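You operate a simulated robot arm through the tools that you are given. There is no shell and no other tool. Be economical: measure what you need, move in short steps, check, and stop when the job is done.

You are at the controls of a simulated two-armed robot. One attempt, no reset.

JOB
Screw the loose antenna on to the host pack and tune it by the run sheet.
Fine: hold the pack still; switch it on and stand it in the tray. Set down upright: what you pick out.

It is judged by the outcome, as a careful person would: the job done as asked, and still so three seconds after it is handed in. It fails if anything else is knocked over, pushed out of place, dropped, spilled or broken. Flat cloth is picked up by pressing the open fingertips on it (5 to 10 N) and closing them slowly along it; thin cloth reads only 2 to 8 mm in the jaws.

ROBOT AND FRAMES
Two 7-joint arms with two-finger parallel grippers on one trunk, on a base that drives. Base frame: it is fixed to the floor where the robot stands at the start and does not move with it; the origin is under the middle of the robot, x ahead of it, y to its left, z up; the surface under the hand at the start is at about z = 800. Lengths are in mm, angles in rad, forces in N, time in s.
The left shoulder is at the start at [70, 163, 1145], the right one opposite. With the tool pointing down near the work surface each hand reaches from about 380 to 880 mm from the robot's upright axis, wherever it stands, measured 20 degrees to its own side. Places, roughly: host pack button [500, 0, 900]; host pack knob [500, 0, 900]; inside of the pack tray [500, 300, 800]; run sheet [700, -200, 800]; screw antenna (2x2x7 cm) [500, -200, 800]; stud of the host pack [500, 100, 900]. Payload 3.43 kg a hand.
Tool frame (each hand has its own): the origin (TCP) lies between the finger pads and is the grasp point; the fingertips stand 34 mm ahead of it; z points along the fingers, y is the line along which they close. The gripper opens to 128 mm. The fingers are 24 mm wide and 12 mm thick; the gripper's body (48 by 130 mm) begins 96 mm behind the TCP.
Orientation is told as [roll, pitch, yaw] about the base's x, y, z axes, in that order, counted from this pose: with the fingers straight down and closing along the base's y, the tool's x points along the base's -x, its y along +y and its z along -z.

CONTROLS
- The arms move only by the tool drive_tool. It takes "left_steps", "right_steps" or both (then of equal length, played together; a hand with none holds still); each is a list of rows, each a list of 6 numbers: the shift along the tool's x, y, z in mm, then the turn, a rotation vector about the tool's x, y, z in rad. In form: [[tx, ty, tz, ax, ay, az], ...]. A call has 1 to 10 rows; each row shifts and turns the commanded pose from where the row before left it, along the tool's axes as they then stand. "left_gripper" and "right_gripper" are, for a hand that has rows, the finger opening in mm, from 0 to 128, set as the call begins (left out, the last holds). Rows are played at 5 a second. More than 50 mm and 0.15 rad between two rows, or a gripper value outside its range, and nothing of the call is played. A pose out of reach is approached as far as the arm can. The call stops where the force on the tool passes 40 N (or 10 N more than at its start, if that is more) or the arm is blocked; 0.2 s more then pass. Each finger travels about 153 mm/s and halts on what it meets, pressing with about 38 N; the grip force reading is that of the motor and also rises with nothing between the fingers. The clock runs only during rows and for 0.2 s after the last one: add rows that do not move to give the fingers time. It gives the time, the measured TCP pose, the force on the tool (base axes), the opening and the grip force at its end, in the units of the frame above (readings bear some noise), with the torque about the TCP (base axes, N m) and any sound that the robot's microphone picked up.
- Cameras (640 x 400 px; columns grow to the right, rows downward): "scene" is now at [133.4, -5.8, 1368.9]; the picture's right is [-0.05, -1.00, -0.00], its down [-0.61, 0.03, -0.79] and it looks along [0.79, -0.04, -0.61] (base axes); focal length 216 px, centre (320, 200). "left" rides on the left gripper at [76, 11, -160] in its tool frame; the picture's right is [-0.15, 0.99, 0.00], its down [-0.88, -0.13, -0.46] and it looks along [-0.45, -0.07, 0.89] (tool axes); focal length 234 px, centre (320, 200). "right" rides on the right gripper at [76, -11, -160] in its tool frame; the picture's right is [0.15, 0.99, 0.00], its down [-0.88, 0.13, -0.46] and it looks along [-0.45, 0.07, 0.89] (tool axes); focal length 234 px, centre (320, 200). There is no depth. A picture from a camera that has moved, and an enlarged one, comes with that camera's place and axes in the base frame and with its lens.
- camera(camera): a new picture of that camera. It takes no simulated time.
- lift_body(by): slides the trunk up (or, below 0, down) by that many mm; the arms and the scene camera ride with it, the base frame stays. It gives what a move gives, with no picture.
- drive_base(legs): drives the robot by 1 to 6 legs, each [ahead, left, turn to the left] in mm, mm and rad, along the robot's own axes; the way and the turn of a leg run together, so that a leg with both is an arc; at most 1500 mm and 3.142 rad a leg. The arms and the cameras ride along, it lands a little off, and it stops where it bumps. It gives what a move gives.
- head_to(pan, tilt): turns the head with the scene camera to pan (to the left, within 1.501 rad either way) and tilt (down, from -0.506 to 1.204), counted from straight ahead of the robot. It gives what a move gives.
- close_up(camera, box): a new picture of the part [left, top, right, bottom] of that camera's present view, enlarged. It takes no simulated time.
- sign_off(): hands the job in; it is judged then, once.

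Work in short steps. Places have to be worked out from the pictures, the camera data and where the tool is seen: move nearer, look again, correct. Check each grasp and each placing, and mend what went wrong. You have 120 turns and 108 pictures in all, those below and enlarged ones among them. Open the grippers and draw the arms clear of the work before you hand the job in, unless the task says otherwise; then end with one line.

The tools are called after "Request:" as name(argument=value, ...) on one line, values as JSON. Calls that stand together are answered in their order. drive_tool: Moves the arms, as the interface text tells. Its arguments: {"type":"object","properties":{"left_steps":{"type":"array","items":{"type":"array","items":{"type":"number"}}},"left_gripper":{"type":"number"},"right_steps":{"type":"array","items":{"type":"array","items":{"type":"number"}}},"right_gripper":{"type":"number"}},"required":[]} The other tools are called the same way: lift_body (by) slides the trunk up or down; drive_base (legs) drives the base; head_to (pan, tilt) turns the head that bears the scene camera; camera (camera) takes a picture; close_up (camera, box) takes an enlarged picture of a part of a camera's view; sign_off () hands the job in.

At the start:

```text
time_s: 0.0
left_tcp_pos: [689.2, 49.9, 1174.5]
left_orientation: [-0.002, 0.001, 0.0]
left_force: [0.1, 0.2, 0.8]
left_ft_torque: [0.0, 0.0, -0.03]
left_finger_gap: 127.8
left_grasp_force: 0.0
right_tcp_pos: [473.7, -368.8, 1222.7]
right_orientation: [0.0, -0.001, 0.0]
right_force: [-0.2, -0.4, -0.5]
right_ft_torque: [0.02, -0.02, 0.01]
right_finger_gap: 128.1
right_grasp_force: 0.1
trunk travel left (down, up): [-625.0, 315.0]
robot x, y, heading: [-4.3, 2.9, -0.003]
head pan, tilt: [-0.054, 0.66]
```

scene: 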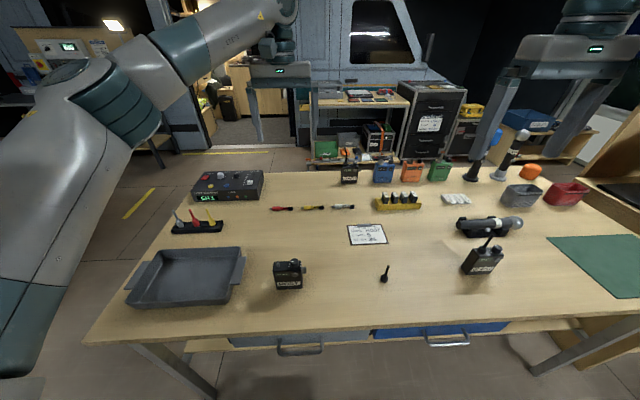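
right: 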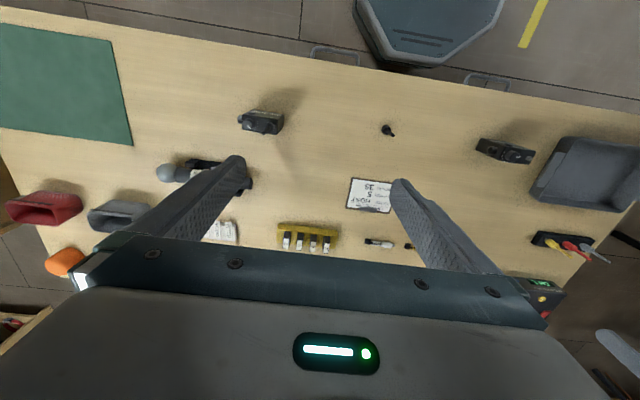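
left: 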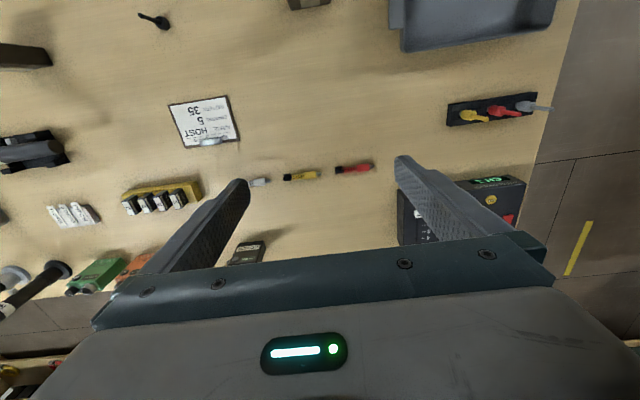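

The scene shows two packs (one at left labelled, one at right with antenna), the loose antenna, and the run sheet. I'll enlarge these to read labels.

Request:
close_up(camera="scene", box=[340, 215, 400, 253])

Request:
close_up(camera="scene", box=[250, 245, 330, 295])

Request:
close_up(camera="scene", box=[360, 205, 520, 305])

Request:
close_up(camera="left", box=[160, 90, 250, 150])

```text
10.53 times, centred on (370, 234) of scene
camera zoom: at [133.4, -5.8, 1368.9], right [-0.05, -1.0, 0.0], down [-0.61, 0.03, -0.79], along [0.79, -0.04, -0.61], focal length 2279 px, centre (-206, -158)
```

zoom: 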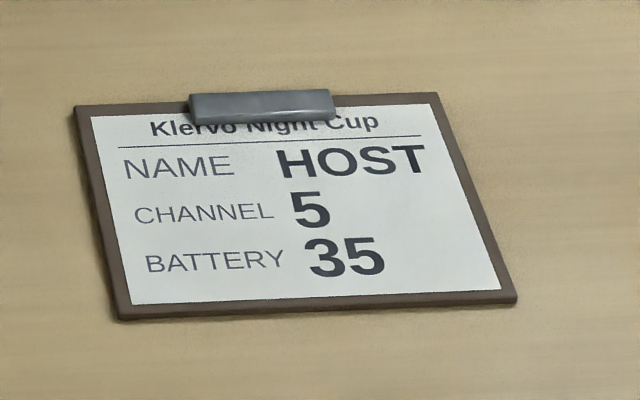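

```text
8.00 times, centred on (290, 270) of scene
camera zoom: at [133.4, -5.8, 1368.9], right [-0.05, -1.0, 0.0], down [-0.61, 0.03, -0.79], along [0.79, -0.04, -0.61], focal length 1732 px, centre (560, -360)
```

zoom: 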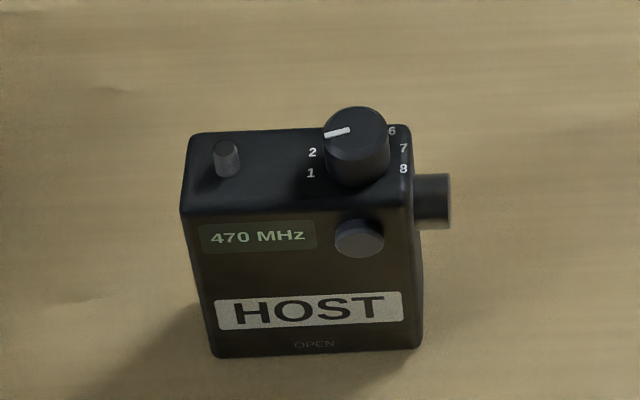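

```text
4.00 times, centred on (440, 255) of scene
camera zoom: at [133.4, -5.8, 1368.9], right [-0.05, -1.0, 0.0], down [-0.61, 0.03, -0.79], along [0.79, -0.04, -0.61], focal length 866 px, centre (-160, -20)
```

zoom: 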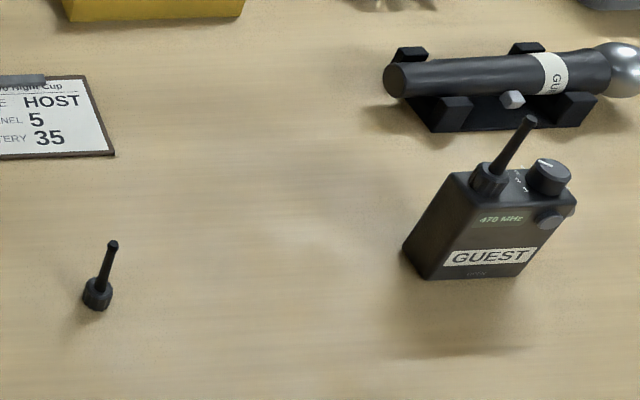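

```text
6.67 times, centred on (205, 120) of left
camera zoom: at [613.9, 61.1, 1332.6], right [0.15, 0.99, 0.0], down [0.88, -0.13, 0.46], along [0.45, -0.07, -0.89], focal length 1561 px, centre (1087, 733)
```

zoom: 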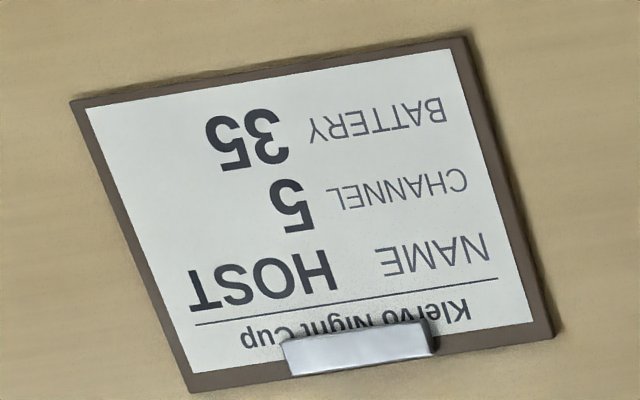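

Request:
close_up(camera="right", box=[465, 125, 545, 175])

Request:
close_up(camera="right", box=[364, 115, 412, 145])

Request:
close_up(camera="scene", box=[110, 230, 270, 330])

```text
8.00 times, centred on (505, 150) of right
camera zoom: at [398.0, -380.1, 1381.2], right [-0.15, 0.99, 0.0], down [0.88, 0.13, 0.46], along [0.45, 0.07, -0.89], focal length 1873 px, centre (-1160, 600)
```

zoom: 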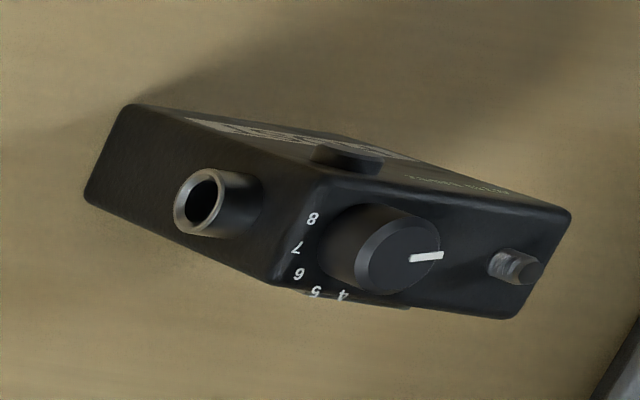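

```text
13.33 times, centred on (388, 130) of right
camera zoom: at [398.0, -380.1, 1381.2], right [-0.15, 0.99, 0.0], down [0.88, 0.13, 0.46], along [0.45, 0.07, -0.89], focal length 3122 px, centre (-587, 1133)
```

zoom: 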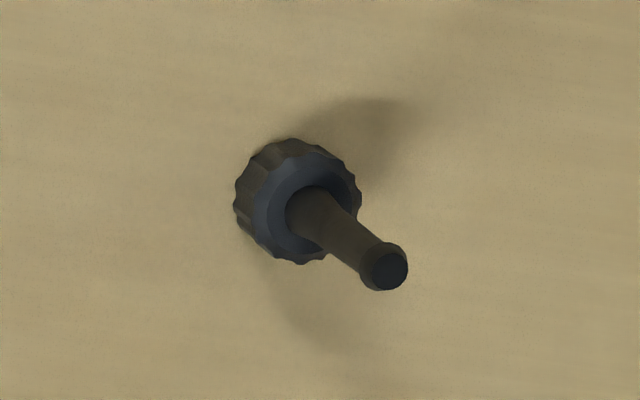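

```text
4.00 times, centred on (190, 280) of scene
camera zoom: at [133.4, -5.8, 1368.9], right [-0.05, -1.0, 0.0], down [-0.61, 0.03, -0.79], along [0.79, -0.04, -0.61], focal length 866 px, centre (840, -120)
```

zoom: 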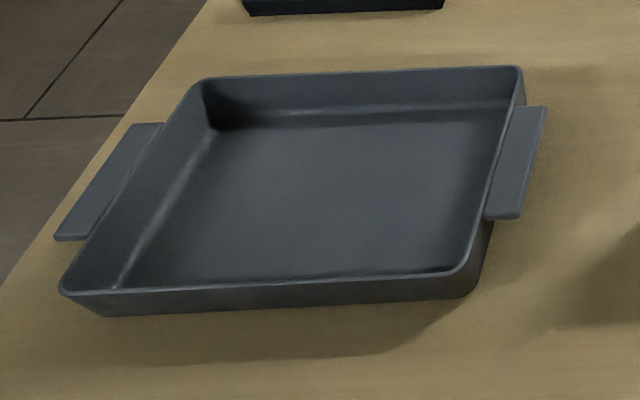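

Host pack measures at about x 464–496, y 24–97, z 800–886, with its knob near 2 and channel 5 wanted. I'll bring the left hand out over +y and start turning it, and lower the right hand over the antenna near (486,-212).

Request:
drive_tool(left_steps=[[30, 30, 10.6, 0, 0, 0], [30, 30, 10.6, 0, 0, 0], [30, 30, 10.6, 0, 0, 0], [30, 30, 10.6, 0, 0, 0], [30, 30, 10.6, 0, 0, 0], [30, 30, 10.6, 0, 0, 0], [30, 30, 10.6, 0, 0, 0], [0, 0, 0, 0, 0, -0.1428], [0, 0, 0, 0, 0, -0.1428], [0, 0, 0, 0, 0, -0.1428]], right_steps=[[-1.7, 22.4, 31.8, 0, 0, 0], [-1.7, 22.4, 31.8, 0, 0, 0], [-1.7, 22.4, 31.8, 0, 0, 0], [-1.7, 22.4, 31.8, 0, 0, 0], [-1.7, 22.4, 31.8, 0, 0, 0], [-1.7, 22.4, 31.8, 0, 0, 0], [-1.7, 22.4, 31.8, 0, 0, 0], [0, 0, 0, 0, 0, 0], [0, 0, 0, 0, 0, 0], [0, 0, 0, 0, 0, 0]])

Request:
drive_tool(left_steps=[[0, 0, 0, 0, 0, -0.1428], [0, 0, 0, 0, 0, -0.1428], [0, 0, 0, 0, 0, -0.1428], [0, 0, 0, 0, 0, -0.1428], [0, 0, 0, 0, 0, -0.1428], [0, 0, 0, 0, 0, -0.1428], [0, 0, 0, 0, 0, -0.1428], [0, 0, 0, 0, 0, -0.1428], [0, 0, 0, 0, 0.1496, 0], [0, 0, 0, 0, 0.1496, 0]])

Request:
drive_tool(left_steps=[[0, 0, 0, 0, 0.1496, 0], [0, 0, 0, 0, 0.1496, 0], [0, 0, 0, 0, 0.1496, 0], [0, 0, 0, 0, 0.1496, 0], [0, 0, 0, 0, 0.1496, 0], [0, 0, 0, 0, 0, 0]])

Request:
camera(camera="scene")

Request:
camera(camera="right")

Request:
camera(camera="left")

```text
time_s: 2.2
left_tcp_pos: [477.3, 261.7, 1101.4]
left_orientation: [0.0, -0.001, 0.43]
left_force: [-0.8, 0.5, -0.6]
left_ft_torque: [-0.02, 0.01, -0.01]
left_finger_gap: 128.0
left_grasp_force: 0.0
right_tcp_pos: [489.3, -213.4, 999.9]
right_orientation: [0.0, 0.001, 0.001]
right_force: [0.0, 0.5, -0.1]
right_ft_torque: [0.0, -0.02, -0.01]
right_finger_gap: 128.3
right_grasp_force: 0.0
trunk travel left (down, up): [-625.0, 315.0]
robot x, y, heading: [0.7, -2.4, 0.003]
head pan, tilt: [-0.054, 0.66]
```

```text
time_s: 4.4
left_tcp_pos: [478.7, 262.6, 1099.5]
left_orientation: [0.0, 0.302, 1.57]
left_force: [-0.2, 0.6, 0.7]
left_ft_torque: [-0.02, 0.02, 0.03]
left_finger_gap: 128.2
left_grasp_force: 0.0
right_tcp_pos: [489.0, -213.4, 1000.6]
right_orientation: [0.001, 0.0, 0.0]
right_force: [-0.9, 0.0, 0.0]
right_ft_torque: [-0.01, 0.0, 0.01]
right_finger_gap: 127.9
right_grasp_force: 0.1
trunk travel left (down, up): [-625.0, 315.0]
robot x, y, heading: [1.3, 1.2, -0.002]
head pan, tilt: [-0.054, 0.66]
```

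```text
time_s: 5.8
left_tcp_pos: [479.6, 260.6, 1101.2]
left_orientation: [-0.001, 1.049, 1.57]
left_force: [-1.0, 0.4, 0.2]
left_ft_torque: [-0.01, -0.01, -0.02]
left_finger_gap: 128.1
left_grasp_force: 0.0
right_tcp_pos: [488.8, -214.3, 1000.0]
right_orientation: [-0.001, -0.001, 0.0]
right_force: [-0.5, 0.6, 0.2]
right_ft_torque: [-0.02, 0.03, -0.01]
right_finger_gap: 127.9
right_grasp_force: 0.0
trunk travel left (down, up): [-625.0, 315.0]
robot x, y, heading: [0.9, -1.7, 0.003]
head pan, tilt: [-0.054, 0.66]
```

```text
97 pictures are left
camera scene: at [133.3, -6.0, 1368.9], right [-0.05, -1.0, 0.0], down [-0.61, 0.03, -0.79], along [0.79, -0.04, -0.61], focal length 216 px, centre (320, 200)
```

scene: 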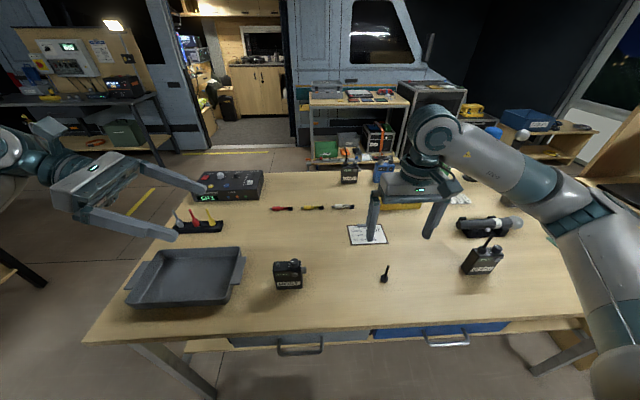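

```text
96 pictures are left
camera right: at [412.9, -224.0, 1159.8], right [-0.15, 0.99, 0.0], down [0.88, 0.13, 0.46], along [0.45, 0.07, -0.89], focal length 234 px, centre (320, 200)
```

right: 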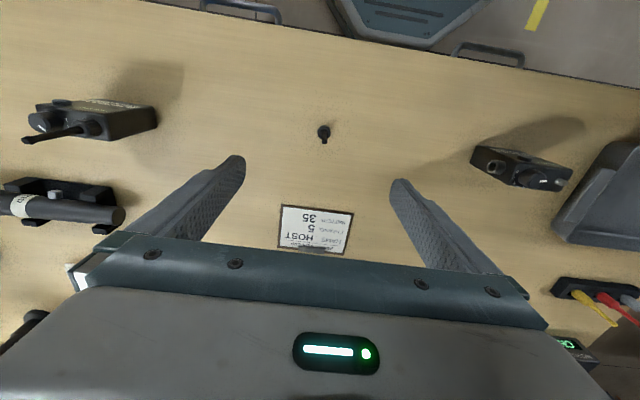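

```text
95 pictures are left
camera left: at [468.4, 360.3, 1244.7], right [-0.99, 0.07, -0.13], down [0.13, 0.83, -0.54], along [0.07, -0.55, -0.83], focal length 234 px, centre (320, 200)
```

left: 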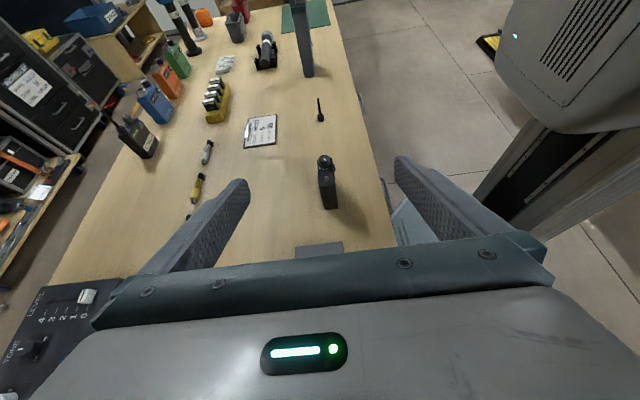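

Antenna computes to about (476,-209). I'll lower the right hand over it and bring the left hand to a pre-grasp point on the pack's +y side.

Request:
drive_tool(left_steps=[[-27, 0, 32.7, 0, 0, 0], [-27, 0, 32.7, 0, 0, 0], [-27, 0, 32.7, 0, 0, 0], [-27, 0, 32.7, 0, 0, 0], [-27, 0, 32.7, 0, 0, 0], [0, 0, 0, 0, 0, 0]], left_gripper=70, right_steps=[[3, 1, 24, 0, 0, 0], [3, 1, 24, 0, 0, 0], [3, 1, 24, 0, 0, 0], [3, 1, 24, 0, 0, 0], [0, 0, 0, 0, 0, 0], [0, 0, 0, 0, 0, 0]], right_gripper=60)

Request:
camera(camera="right")

Request:
camera(camera="left")

Request:
close_up(camera="scene", box=[200, 200, 440, 350])

```text
time_s: 7.2
left_tcp_pos: [478.2, 184.4, 900.6]
left_orientation: [0.0, 1.049, 1.57]
left_force: [0.0, 0.3, 0.2]
left_ft_torque: [0.02, -0.01, -0.02]
left_finger_gap: 70.2
left_grasp_force: 0.0
right_tcp_pos: [475.9, -211.8, 903.5]
right_orientation: [-0.001, 0.0, 0.001]
right_force: [-0.1, 0.3, 0.8]
right_ft_torque: [0.01, 0.01, -0.03]
right_finger_gap: 59.9
right_grasp_force: 0.0
trunk travel left (down, up): [-625.0, 315.0]
robot x, y, heading: [0.3, -0.9, 0.002]
head pan, tilt: [-0.054, 0.66]
```

```text
94 pictures are left
camera right: at [397.8, -221.4, 1062.5], right [-0.15, 0.99, 0.0], down [0.88, 0.13, 0.46], along [0.45, 0.07, -0.89], focal length 234 px, centre (320, 200)
```

right: 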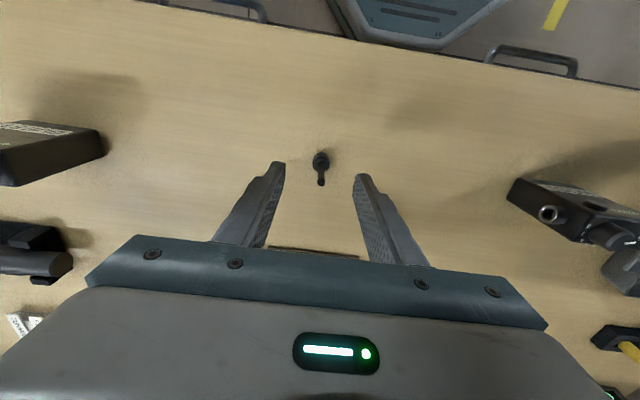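

```text
93 pictures are left
camera left: at [466.5, 284.8, 1045.5], right [-0.99, 0.07, -0.13], down [0.13, 0.83, -0.53], along [0.07, -0.55, -0.84], focal length 234 px, centre (320, 200)
```

left: 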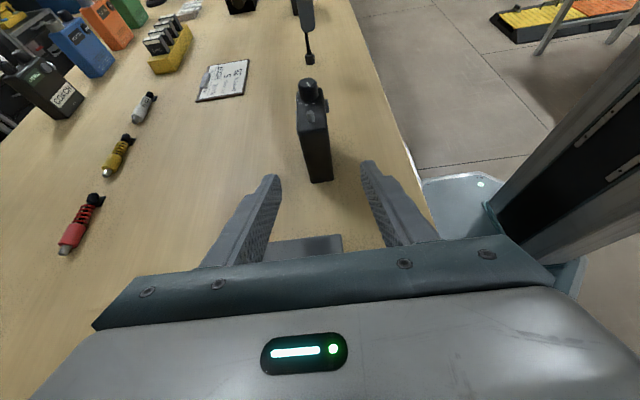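

```text
2.67 times, centred on (320, 275) of scene
camera zoom: at [133.2, -5.8, 1368.9], right [-0.05, -1.0, 0.0], down [-0.61, 0.03, -0.79], along [0.79, -0.04, -0.61], focal length 577 px, centre (320, 0)
```

zoom: 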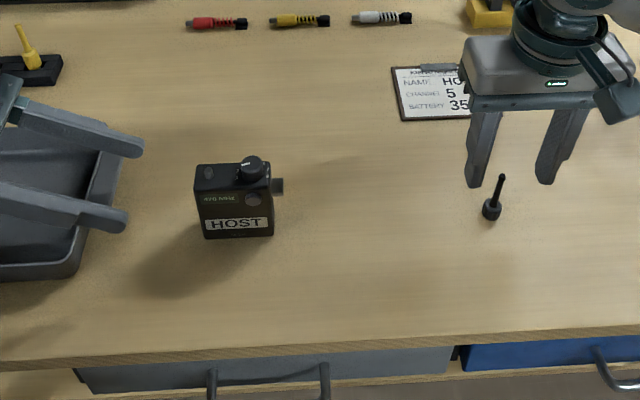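

Antenna confirmed at (475.5,-209). I'll advance the left fingers around the pack and lower the right fingers around the antenna cap, without closing yet.

Request:
drive_tool(left_steps=[[0, 0, 30, 0, 0, 0], [0, -1.5, 30, 0, 0, 0], [0, 0, 29, 0, 0, 0], [0, 0, 29, 0, 0, 0], [0, 0, 0, 0, 0, 0]], right_steps=[[0, 1, 20, 0, 0, 0], [0, 1, 20, 0, 0, 0], [0, 0, 20, 0, 0, 0], [0, 0, 5, 0, 0, 0], [0, 0, 0, 0, 0, 0]])

Request:
camera(camera="right")

Request:
camera(camera="left")

Request:
close_up(camera="scene", box=[230, 235, 350, 310])

```text
time_s: 8.4
left_tcp_pos: [479.6, 83.8, 844.0]
left_orientation: [0.0, 1.048, 1.571]
left_force: [-0.2, 0.5, 0.2]
left_ft_torque: [0.0, 0.01, 0.01]
left_finger_gap: 70.1
left_grasp_force: 0.1
right_tcp_pos: [473.9, -208.1, 837.5]
right_orientation: [-0.001, 0.001, 0.001]
right_force: [0.2, 1.4, -0.1]
right_ft_torque: [0.04, 0.04, 0.0]
right_finger_gap: 60.0
right_grasp_force: 0.0
trunk travel left (down, up): [-625.0, 315.0]
robot x, y, heading: [-1.8, -0.4, -0.0]
head pan, tilt: [-0.054, 0.66]
```

```text
91 pictures are left
camera right: at [397.5, -217.3, 997.8], right [-0.15, 0.99, 0.0], down [0.88, 0.13, 0.46], along [0.45, 0.07, -0.89], focal length 234 px, centre (320, 200)
```

right: 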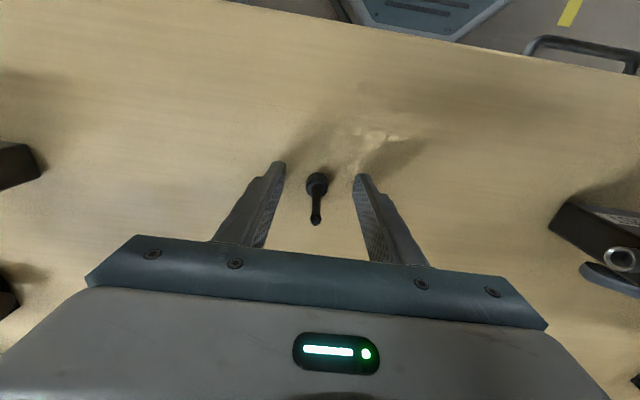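

```text
90 pictures are left
camera left: at [469.0, 184.6, 988.0], right [-0.99, 0.07, -0.13], down [0.13, 0.83, -0.53], along [0.07, -0.55, -0.84], focal length 234 px, centre (320, 200)
```

left: 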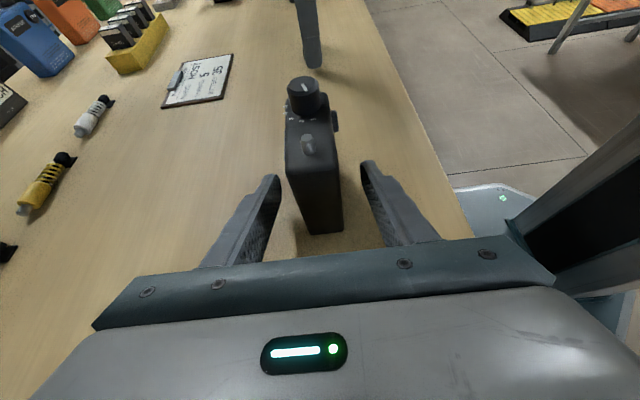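

```text
5.33 times, centred on (290, 272) of scene
camera zoom: at [133.1, -5.2, 1369.0], right [-0.05, -1.0, 0.0], down [-0.61, 0.03, -0.79], along [0.79, -0.04, -0.61], focal length 1155 px, centre (480, -187)
```

zoom: 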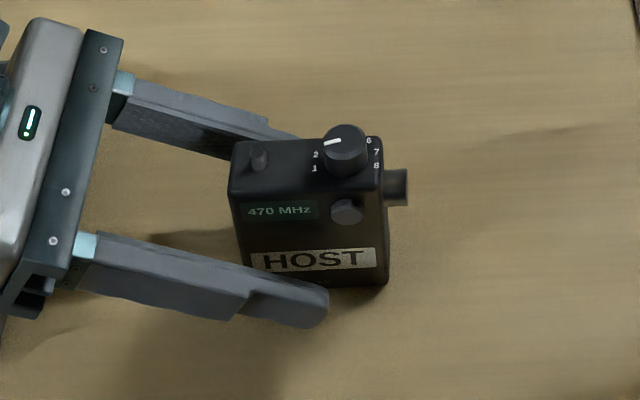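

Both hands are well aligned. I close the left on the pack and the right on the antenna cap.

Request:
drive_tool(left_steps=[[0, 0, 0, 0, 0, 0], [0, 0, 0, 0, 0, 0], [0, 0, 0, 0, 0, 0], [0, 0, 0, 0, 0, 0]], left_gripper=20, right_steps=[[-1.6, -0.5, 0, 0, 0, 0], [0, 0, 0, 0, 0, 0], [0, 0, 0, 0, 0, 0], [0, 0, 0, 0, 0, 0]], right_gripper=10)

Request:
close_up(camera="right", box=[240, 130, 400, 230])

Request:
close_up(camera="left", box=[220, 60, 420, 260])

Request:
close_up(camera="scene", box=[230, 235, 350, 310])

```text
time_s: 9.4
left_tcp_pos: [480.2, 84.8, 844.8]
left_orientation: [0.0, 1.048, 1.572]
left_force: [1.5, -0.8, 0.2]
left_ft_torque: [-0.06, -0.07, 0.05]
left_finger_gap: 34.4
left_grasp_force: 37.8
right_tcp_pos: [475.7, -208.4, 838.0]
right_orientation: [0.001, -0.001, 0.0]
right_force: [-0.7, -0.5, 0.6]
right_ft_torque: [0.02, 0.0, -0.01]
right_finger_gap: 17.5
right_grasp_force: 37.8
trunk travel left (down, up): [-625.0, 315.0]
robot x, y, heading: [4.2, 3.5, 0.001]
head pan, tilt: [-0.054, 0.66]
```

```text
4.00 times, centred on (320, 180) of right
camera zoom: at [399.0, -218.7, 997.9], right [-0.15, 0.99, 0.0], down [0.88, 0.13, 0.46], along [0.45, 0.07, -0.89], focal length 937 px, centre (320, 280)
```

zoom: 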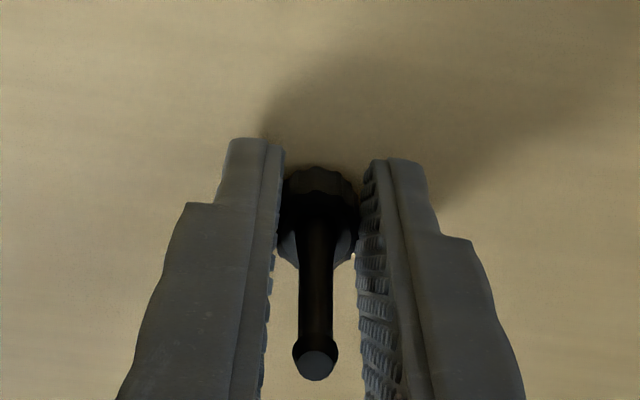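

```text
2.00 times, centred on (320, 160) of left
camera zoom: at [469.2, 184.3, 988.2], right [-0.99, 0.07, -0.13], down [0.13, 0.83, -0.53], along [0.07, -0.55, -0.84], focal length 468 px, centre (320, 280)
```

zoom: 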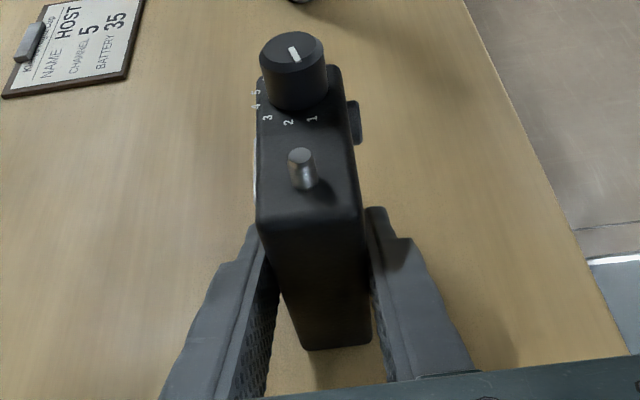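

```text
5.33 times, centred on (290, 272) of scene
camera zoom: at [133.3, -5.8, 1368.9], right [-0.05, -1.0, 0.0], down [-0.61, 0.03, -0.79], along [0.79, -0.04, -0.61], focal length 1155 px, centre (480, -187)
```

zoom: 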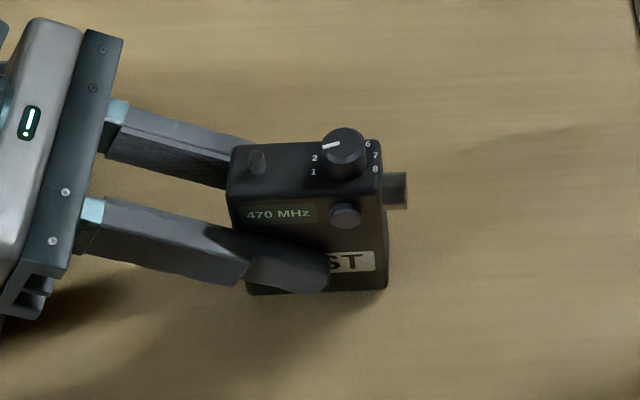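

Both grips hold (pack 34 mm, cap 17.5 mm). The stud is at about (479.5,82.5); I lift the antenna and carry it above the stud.

Request:
drive_tool(right_steps=[[0, 0, -46, 0, 0, 0], [0, 0, -46, 0, 0, 0], [0, 0, -46, 0, 0, 0], [-0.6, 40, 0, 0, 0, 0], [-0.6, 41, 0, 0, 0, 0], [-0.6, 42, 0, 0, 0, 0], [-0.6, 42, 0, 0, 0, 0], [-0.6, 42, 0, 0, 0, 0], [-0.6, 42, 0, 0, 0, 0], [-0.6, 42, 0, 0, 0, 0]])

Request:
camera(camera="scene")

Request:
close_up(camera="left", box=[240, 40, 400, 200])

Request:
close_up(camera="right", box=[240, 130, 400, 230])

```text
time_s: 11.6
left_tcp_pos: [480.3, 85.6, 844.5]
left_orientation: [-0.001, 1.049, 1.571]
left_force: [0.1, 1.3, 3.6]
left_ft_torque: [0.21, -0.02, 0.04]
left_finger_gap: 34.4
left_grasp_force: 37.7
right_tcp_pos: [479.5, 83.7, 980.9]
right_orientation: [-0.002, -0.001, 0.0]
right_force: [-1.0, -0.5, -0.1]
right_ft_torque: [0.01, 0.01, 0.01]
right_finger_gap: 17.6
right_grasp_force: 38.1
trunk travel left (down, up): [-625.0, 315.0]
robot x, y, heading: [1.4, -0.2, 0.002]
head pan, tilt: [-0.054, 0.66]
```

```text
85 pictures are left
camera scene: at [133.0, -3.9, 1369.0], right [-0.05, -1.0, 0.0], down [-0.61, 0.03, -0.79], along [0.79, -0.04, -0.61], focal length 216 px, centre (320, 200)
```

scene: 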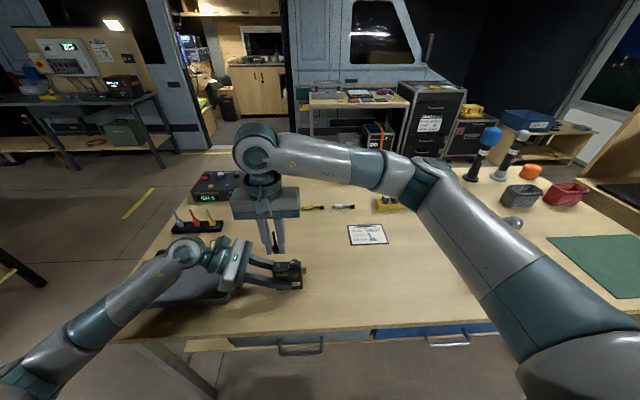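

```text
2.50 times, centred on (320, 120) of left
camera zoom: at [469.1, 185.7, 988.0], right [-0.99, 0.07, -0.13], down [0.13, 0.83, -0.54], along [0.07, -0.55, -0.83], focal length 585 px, centre (320, 400)
```

zoom: 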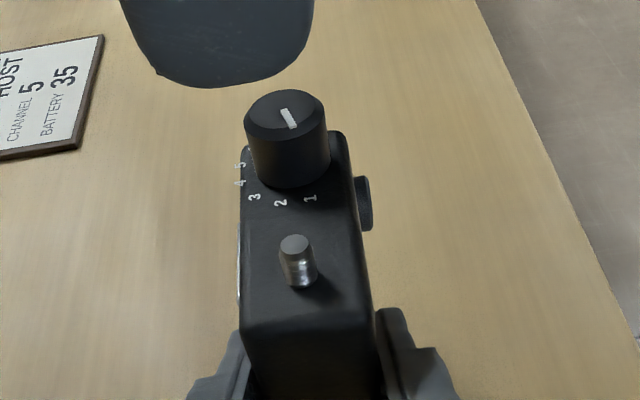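

```text
4.00 times, centred on (320, 180) of right
camera zoom: at [403.7, 74.3, 1139.0], right [-0.15, 0.99, 0.0], down [0.88, 0.13, 0.46], along [0.45, 0.06, -0.89], focal length 937 px, centre (320, 280)
```

zoom: 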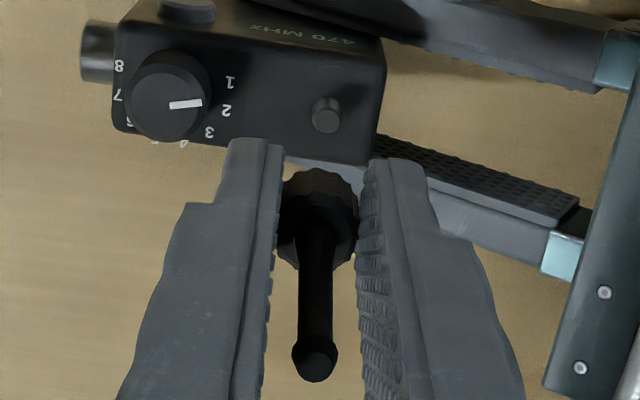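

The stud reads about 2 mm further +y than the TCP, and the antenna sits a few mm +x in the pads. I correct that and lower until the cap is just above the stud, then look from three cameras.

Request:
drive_tool(right_steps=[[2, 1.5, 0, 0, 0, 0], [0, 0, 18, 0, 0, 0], [0, 0, 17, 0, 0, 0], [0, 0, 0, 0, 0, 0]])

Request:
close_up(camera="left", box=[260, 70, 356, 130])

Request:
close_up(camera="scene", box=[250, 225, 330, 275])

Request:
close_up(camera="right", box=[272, 130, 368, 190])

```text
time_s: 12.6
left_tcp_pos: [480.2, 84.7, 844.0]
left_orientation: [-0.001, 1.047, 1.57]
left_force: [-0.2, 0.3, 2.4]
left_ft_torque: [0.01, -0.05, 0.02]
left_finger_gap: 34.2
left_grasp_force: 37.8
right_tcp_pos: [478.7, 87.3, 939.4]
right_orientation: [0.0, 0.001, -0.001]
right_force: [0.0, 0.3, -0.5]
right_ft_torque: [-0.01, 0.04, 0.01]
right_finger_gap: 17.9
right_grasp_force: 37.5
trunk travel left (down, up): [-625.0, 315.0]
robot x, y, heading: [2.8, -2.4, -0.002]
head pan, tilt: [-0.054, 0.66]
```

```text
6.67 times, centred on (308, 100) of left
camera zoom: at [469.1, 184.6, 988.2], right [-0.99, 0.07, -0.13], down [0.13, 0.83, -0.53], along [0.07, -0.55, -0.84], focal length 1561 px, centre (400, 867)
```

zoom: 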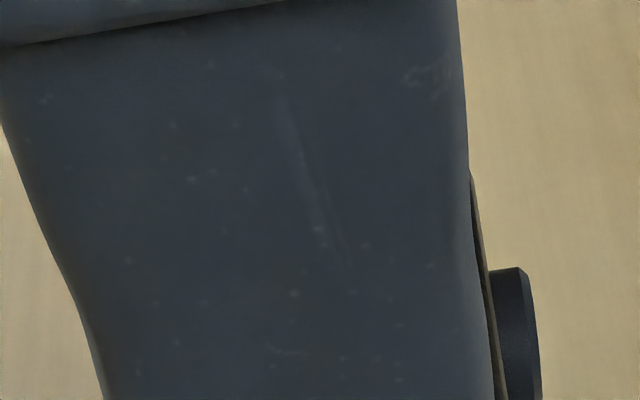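

```text
8.00 times, centred on (290, 250) of scene
camera zoom: at [133.1, -5.5, 1369.0], right [-0.05, -1.0, 0.0], down [-0.61, 0.03, -0.79], along [0.79, -0.04, -0.61], focal length 1732 px, centre (560, -200)
```

zoom: 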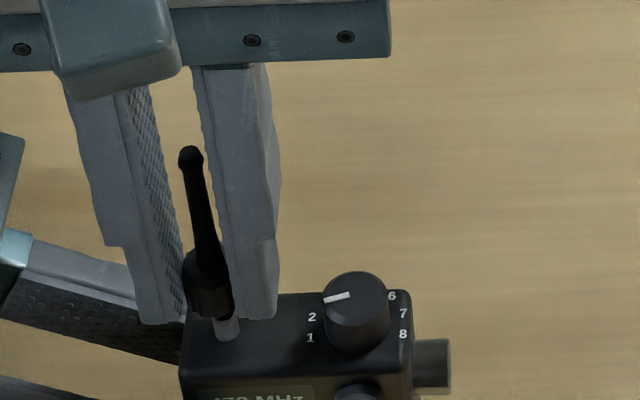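

```text
6.67 times, centred on (320, 160) of right
camera zoom: at [401.8, 76.8, 1100.2], right [-0.15, 0.99, 0.0], down [0.88, 0.13, 0.46], along [0.45, 0.07, -0.89], focal length 1561 px, centre (320, 467)
```

zoom: 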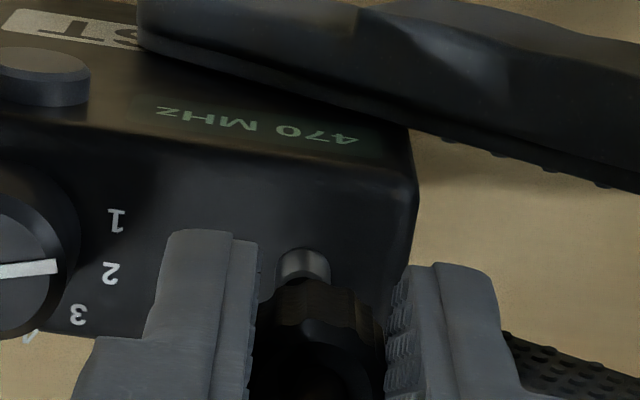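

Scene and right views both put the cap about 3.3 mm too far +x and 2.4 mm too far +y of the stud. I correct and check again.

Request:
drive_tool(right_steps=[[3.3, -2.4, 0, 0, 0, 0], [0, 0, 0, 0, 0, 0], [0, 0, 0, 0, 0, 0]])

Request:
close_up(camera="scene", box=[262, 235, 310, 265])

Request:
close_up(camera="right", box=[288, 145, 352, 185])

```text
time_s: 13.4
left_tcp_pos: [480.5, 84.5, 844.2]
left_orientation: [0.0, 1.047, 1.57]
left_force: [-0.6, 0.1, 1.4]
left_ft_torque: [0.0, -0.06, 0.0]
left_finger_gap: 34.3
left_grasp_force: 38.2
right_tcp_pos: [475.0, 83.3, 939.4]
right_orientation: [0.0, 0.0, -0.001]
right_force: [-0.7, 0.0, 0.4]
right_ft_torque: [0.01, -0.03, 0.01]
right_finger_gap: 17.2
right_grasp_force: 38.2
trunk travel left (down, up): [-625.0, 315.0]
robot x, y, heading: [3.2, 0.4, -0.002]
head pan, tilt: [-0.054, 0.66]
```

```text
13.33 times, centred on (286, 250) of scene
camera zoom: at [133.2, -5.5, 1368.9], right [-0.05, -1.0, 0.0], down [-0.61, 0.03, -0.79], along [0.79, -0.04, -0.61], focal length 2887 px, centre (773, -467)
```

zoom: 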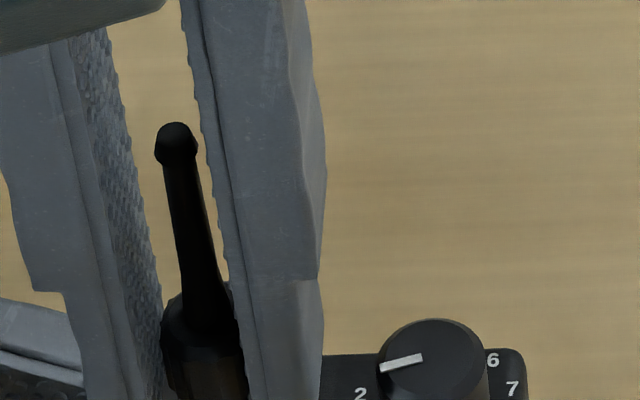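

```text
10.00 times, centred on (320, 165) of right
camera zoom: at [399.0, 73.3, 1099.9], right [-0.15, 0.99, 0.0], down [0.88, 0.13, 0.46], along [0.45, 0.07, -0.89], focal length 2342 px, centre (320, 550)
```

zoom: 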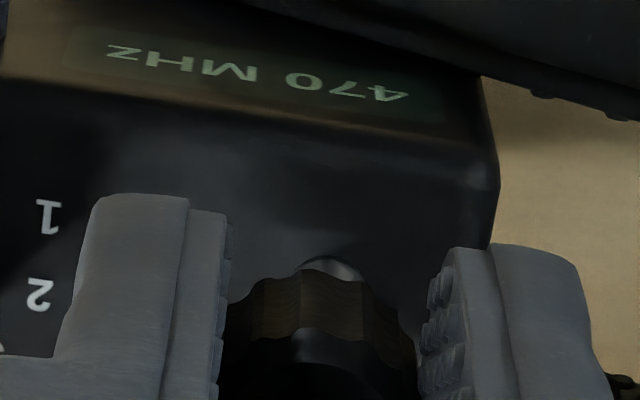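

Request:
close_up(camera="scene", box=[262, 250, 310, 280])

```text
13.33 times, centred on (286, 265) of scene
camera zoom: at [133.2, -5.5, 1368.9], right [-0.05, -1.0, 0.0], down [-0.61, 0.03, -0.79], along [0.79, -0.04, -0.61], focal length 2887 px, centre (773, -667)
```

zoom: 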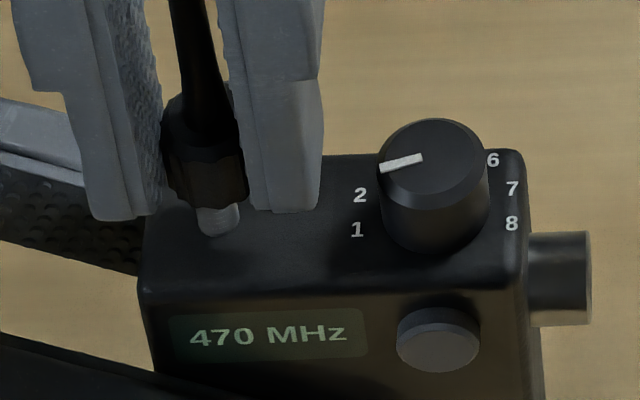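

Alignment is now within about 1 mm. I nudge x slightly and lower gently to touch the stud.

Request:
drive_tool(right_steps=[[0.7, 0, 0, 0, 0, 0], [0, 0, 2, 0, 0, 0], [0, 0, 2, 0, 0, 0], [0, 0, 1.5, 0, 0, 0], [0, 0, 1.5, 0, 0, 0], [0, 0, 0, 0, 0, 0]])

Request:
close_up(camera="scene", box=[262, 250, 310, 280])

Request:
close_up(camera="right", box=[288, 145, 352, 185])

```text
time_s: 14.7
left_tcp_pos: [479.7, 83.9, 844.6]
left_orientation: [-0.002, 1.044, 1.568]
left_force: [-1.0, 1.4, 6.3]
left_ft_torque: [0.06, 0.27, -0.01]
left_finger_gap: 34.5
left_grasp_force: 37.9
right_tcp_pos: [473.3, 82.7, 937.9]
right_orientation: [0.005, -0.005, -0.001]
right_force: [-0.5, -3.0, 8.2]
right_ft_torque: [-0.1, 0.07, 0.02]
right_finger_gap: 17.5
right_grasp_force: 38.2
trunk travel left (down, up): [-625.0, 315.0]
robot x, y, heading: [2.4, 1.3, 0.001]
head pan, tilt: [-0.054, 0.66]
stopped in row 6 (right hand): the force on the tool passed its limit at 42 N (the readings are from after the stop); the commanded pose is now the measured one
```

```text
13.33 times, centred on (286, 265) of scene
camera zoom: at [131.8, -6.1, 1369.0], right [-0.05, -1.0, 0.0], down [-0.61, 0.03, -0.79], along [0.79, -0.04, -0.61], focal length 2887 px, centre (773, -667)
```

zoom: 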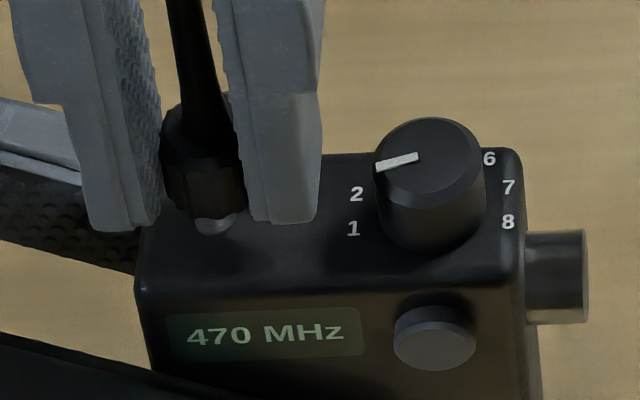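

```text
10.00 times, centred on (320, 165) of right
camera zoom: at [397.0, 72.6, 1096.8], right [-0.15, 0.99, 0.0], down [0.88, 0.13, 0.46], along [0.46, 0.07, -0.89], focal length 2342 px, centre (320, 550)
```

zoom: 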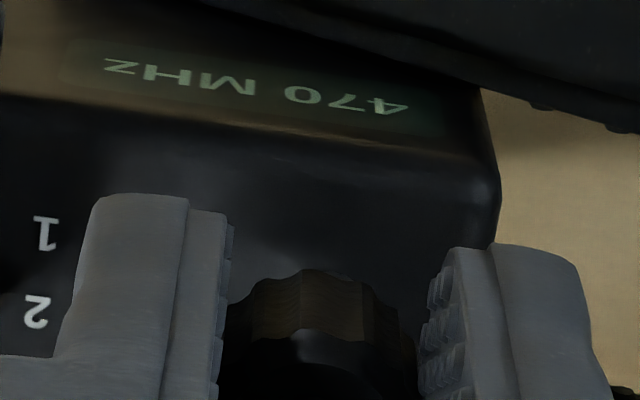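

Cap is resting on the stud thread (8 N). I now turn it clockwise about the cap axis (≈5 mm off the TCP) with light feed.

Request:
drive_tool(right_steps=[[0, 0.7, 0.1, 0, 0, 0.14], [0, 0.7, 0.1, 0, 0, 0.14], [0, 0.7, 0.1, 0, 0, 0.14], [0, 0.7, 0.1, 0, 0, 0.14], [0, 0.7, 0.1, 0, 0, 0.14], [0, 0.7, 0.1, 0, 0, 0.14]])

Request:
close_up(camera="scene", box=[254, 240, 318, 280])

```text
time_s: 16.1
left_tcp_pos: [479.1, 85.1, 844.1]
left_orientation: [-0.003, 1.044, 1.571]
left_force: [9.7, 0.6, -0.1]
left_ft_torque: [-0.48, 0.29, -0.02]
left_finger_gap: 34.0
left_grasp_force: 38.8
right_tcp_pos: [474.7, 87.9, 937.7]
right_orientation: [0.008, 0.0, -0.844]
right_force: [-10.0, -5.1, 30.4]
right_ft_torque: [-0.18, 0.27, 0.0]
right_finger_gap: 17.3
right_grasp_force: 37.8
trunk travel left (down, up): [-625.0, 315.0]
robot x, y, heading: [-2.5, 0.7, 0.005]
head pan, tilt: [-0.054, 0.66]
```

```text
10.00 times, centred on (286, 260) of scene
camera zoom: at [130.9, -6.7, 1369.3], right [-0.05, -1.0, 0.0], down [-0.61, 0.03, -0.79], along [0.79, -0.04, -0.61], focal length 2165 px, centre (660, -400)
```

zoom: 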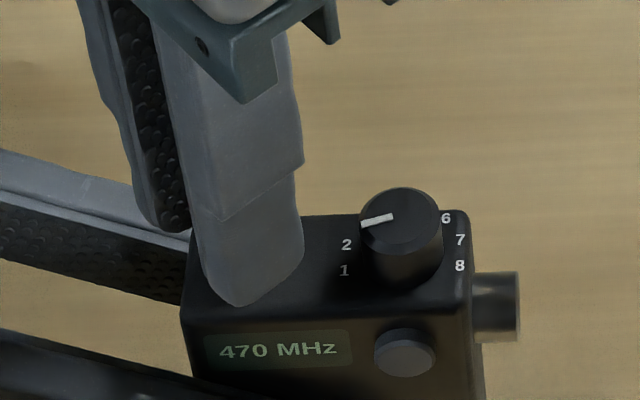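

Force is up to 30 N with no visible drop yet; I keep turning with no extra feed and ease the load, watching height and force.

Request:
drive_tool(right_steps=[[0, 0.2, -0.3, 0, 0, 0.14], [0, 0.5, 0, 0, 0, 0.14], [0, 0.7, 0, 0, 0, 0.14], [0, 0.7, 0, 0, 0, 0.14], [0, 0.7, 0, 0, 0, 0.14], [0, 0.7, 0, 0, 0, 0.14]])

Request:
close_up(camera="scene", box=[254, 240, 318, 280])

Request:
camera(camera="scene")

```text
time_s: 17.5
left_tcp_pos: [479.3, 82.7, 845.1]
left_orientation: [-0.001, 1.045, 1.57]
left_force: [-5.1, -6.9, 17.1]
left_ft_torque: [0.53, -0.01, 0.06]
left_finger_gap: 34.5
left_grasp_force: 37.6
right_tcp_pos: [477.7, 87.9, 936.2]
right_orientation: [0.004, 0.005, -1.682]
right_force: [0.3, 6.5, -4.8]
right_ft_torque: [0.23, -0.02, -0.01]
right_finger_gap: 17.3
right_grasp_force: 38.1
trunk travel left (down, up): [-625.0, 315.0]
robot x, y, heading: [1.6, -1.5, 0.0]
head pan, tilt: [-0.054, 0.66]
```

```text
10.00 times, centred on (286, 260) of scene
camera zoom: at [131.7, -5.9, 1369.1], right [-0.05, -1.0, 0.0], down [-0.61, 0.03, -0.79], along [0.79, -0.04, -0.61], focal length 2165 px, centre (660, -400)
```

zoom: 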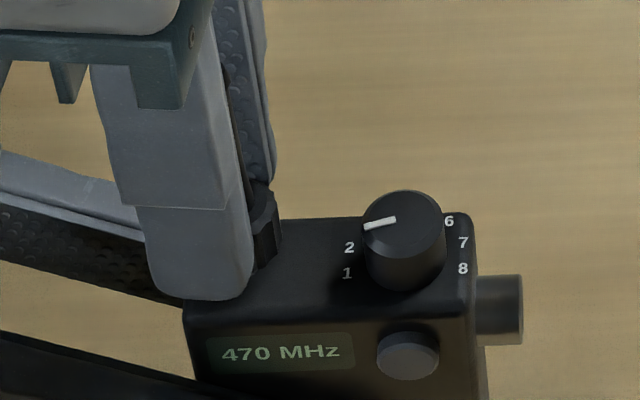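

```text
72 pictures are left
camera scene: at [131.7, -5.9, 1369.1], right [-0.05, -1.0, 0.0], down [-0.61, 0.03, -0.79], along [0.79, -0.04, -0.61], focal length 216 px, centre (320, 200)
```

scene: 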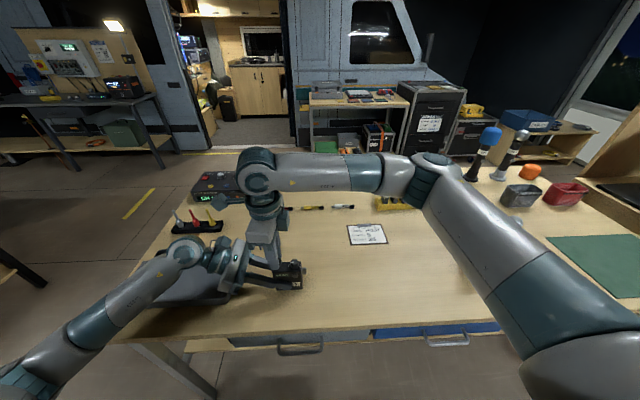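

The force flipped to a slight downward pull and height fell 1.5 mm, so the thread has bitten. I keep turning with a small feed.

Request:
drive_tool(right_steps=[[0, 0.7, 0.2, 0, 0, 0.14], [0, 0.7, 0.2, 0, 0, 0.14], [0, 0.7, 0.1, 0, 0, 0.14], [0, 0.7, 0.1, 0, 0, 0.14], [0, 0.7, 0.1, 0, 0, 0.14], [0, 0.7, 0.1, 0, 0, 0.14]])

Request:
close_up(camera="scene", box=[254, 240, 318, 280])

```text
time_s: 18.9
left_tcp_pos: [479.9, 84.5, 843.7]
left_orientation: [-0.001, 1.045, 1.569]
left_force: [-10.0, -11.4, 16.5]
left_ft_torque: [-0.06, -0.07, -0.06]
left_finger_gap: 34.4
left_grasp_force: 38.0
right_tcp_pos: [483.7, 85.4, 937.1]
right_orientation: [0.0, 0.007, -2.523]
right_force: [4.9, 7.5, -1.0]
right_ft_torque: [0.29, -0.16, 0.01]
right_finger_gap: 17.5
right_grasp_force: 38.2
trunk travel left (down, up): [-625.0, 315.0]
robot x, y, heading: [1.5, 4.0, -0.002]
head pan, tilt: [-0.054, 0.66]
```

```text
10.00 times, centred on (286, 260) of scene
camera zoom: at [131.6, -6.3, 1369.2], right [-0.05, -1.0, 0.0], down [-0.61, 0.03, -0.79], along [0.79, -0.04, -0.61], focal length 2165 px, centre (660, -400)
```

zoom: 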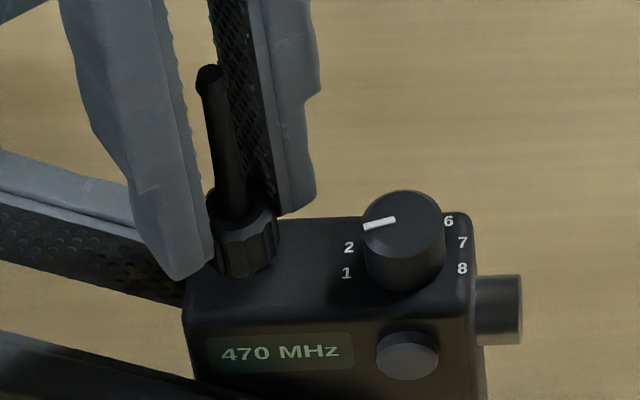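

The cap has drawn down noticeably. I release to 30 mm, centre the TCP over the cap (about 4.5 mm along −tool x), and rise 15 mm to look.

Request:
drive_tool(right_steps=[[0, 0, 0, 0, 0, 0], [0, 0, 0, 0, 0, 0], [-4.5, 0, 0, 0, 0, 0], [0, 0, -8, 0, 0, 0], [0, 0, -8, 0, 0, 0], [0, 0, 0, 0, 0, 0]], right_gripper=30)

Request:
close_up(camera="scene", box=[254, 240, 318, 280])

Request:
close_up(camera="right", box=[240, 110, 400, 210])

```text
time_s: 20.3
left_tcp_pos: [481.6, 85.2, 843.8]
left_orientation: [-0.002, 1.046, 1.57]
left_force: [2.9, 2.5, 20.3]
left_ft_torque: [-0.03, -0.09, 0.09]
left_finger_gap: 34.4
left_grasp_force: 38.3
right_tcp_pos: [478.9, 84.3, 954.0]
right_orientation: [0.0, 0.004, -2.518]
right_force: [0.5, 0.2, 0.8]
right_ft_torque: [-0.01, 0.03, 0.0]
right_finger_gap: 30.1
right_grasp_force: 0.0
trunk travel left (down, up): [-625.0, 315.0]
robot x, y, heading: [-0.7, 1.1, -0.003]
head pan, tilt: [-0.054, 0.66]
```

```text
10.00 times, centred on (286, 260) of scene
camera zoom: at [132.2, -5.5, 1369.1], right [-0.05, -1.0, 0.0], down [-0.61, 0.03, -0.79], along [0.79, -0.04, -0.61], focal length 2165 px, centre (660, -400)
```

zoom: 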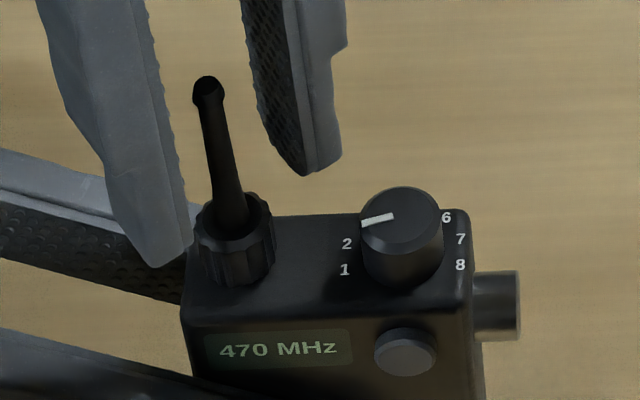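

```text
4.00 times, centred on (320, 160) of right
camera zoom: at [532.3, 138.0, 1112.6], right [0.69, -0.72, 0.0], down [-0.64, -0.62, 0.45], along [-0.32, -0.31, -0.89], focal length 937 px, centre (320, 360)
```

zoom: 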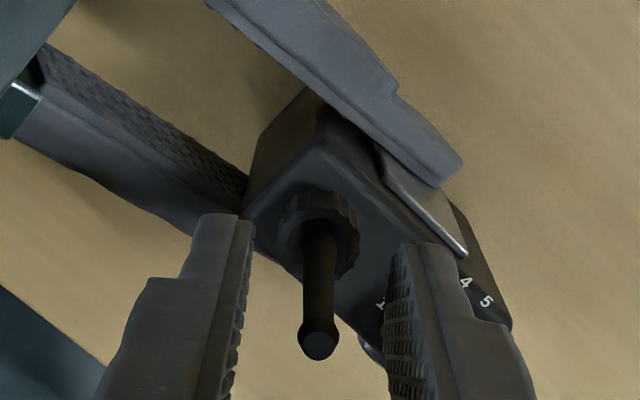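

Request:
close_up(camera="scene", box=[268, 255, 292, 270])

Request:
close_up(camera="left", box=[260, 70, 380, 170])

```text
16.00 times, centred on (280, 262) of scene
camera zoom: at [132.2, -5.5, 1369.1], right [-0.05, -1.0, 0.0], down [-0.61, 0.03, -0.79], along [0.79, -0.04, -0.61], focal length 3464 px, centre (960, -800)
```

zoom: 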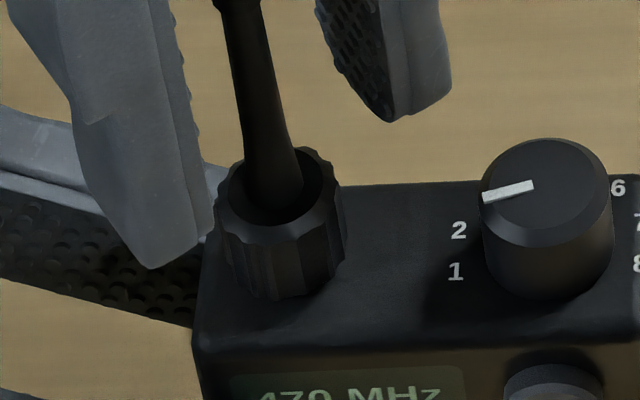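

```text
4.00 times, centred on (320, 120) of left
camera zoom: at [469.1, 185.1, 988.2], right [-0.99, 0.07, -0.13], down [0.13, 0.84, -0.53], along [0.07, -0.54, -0.84], focal length 937 px, centre (320, 520)
```

zoom: 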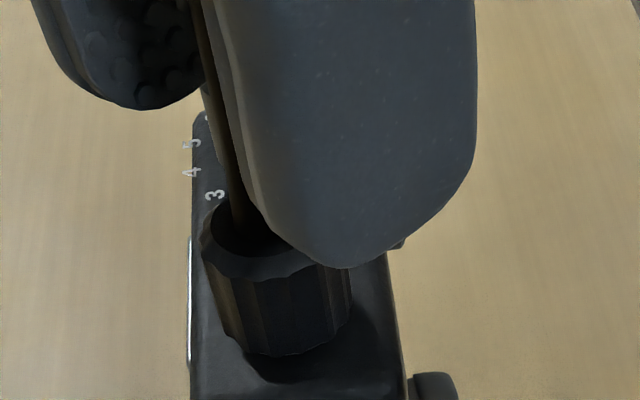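

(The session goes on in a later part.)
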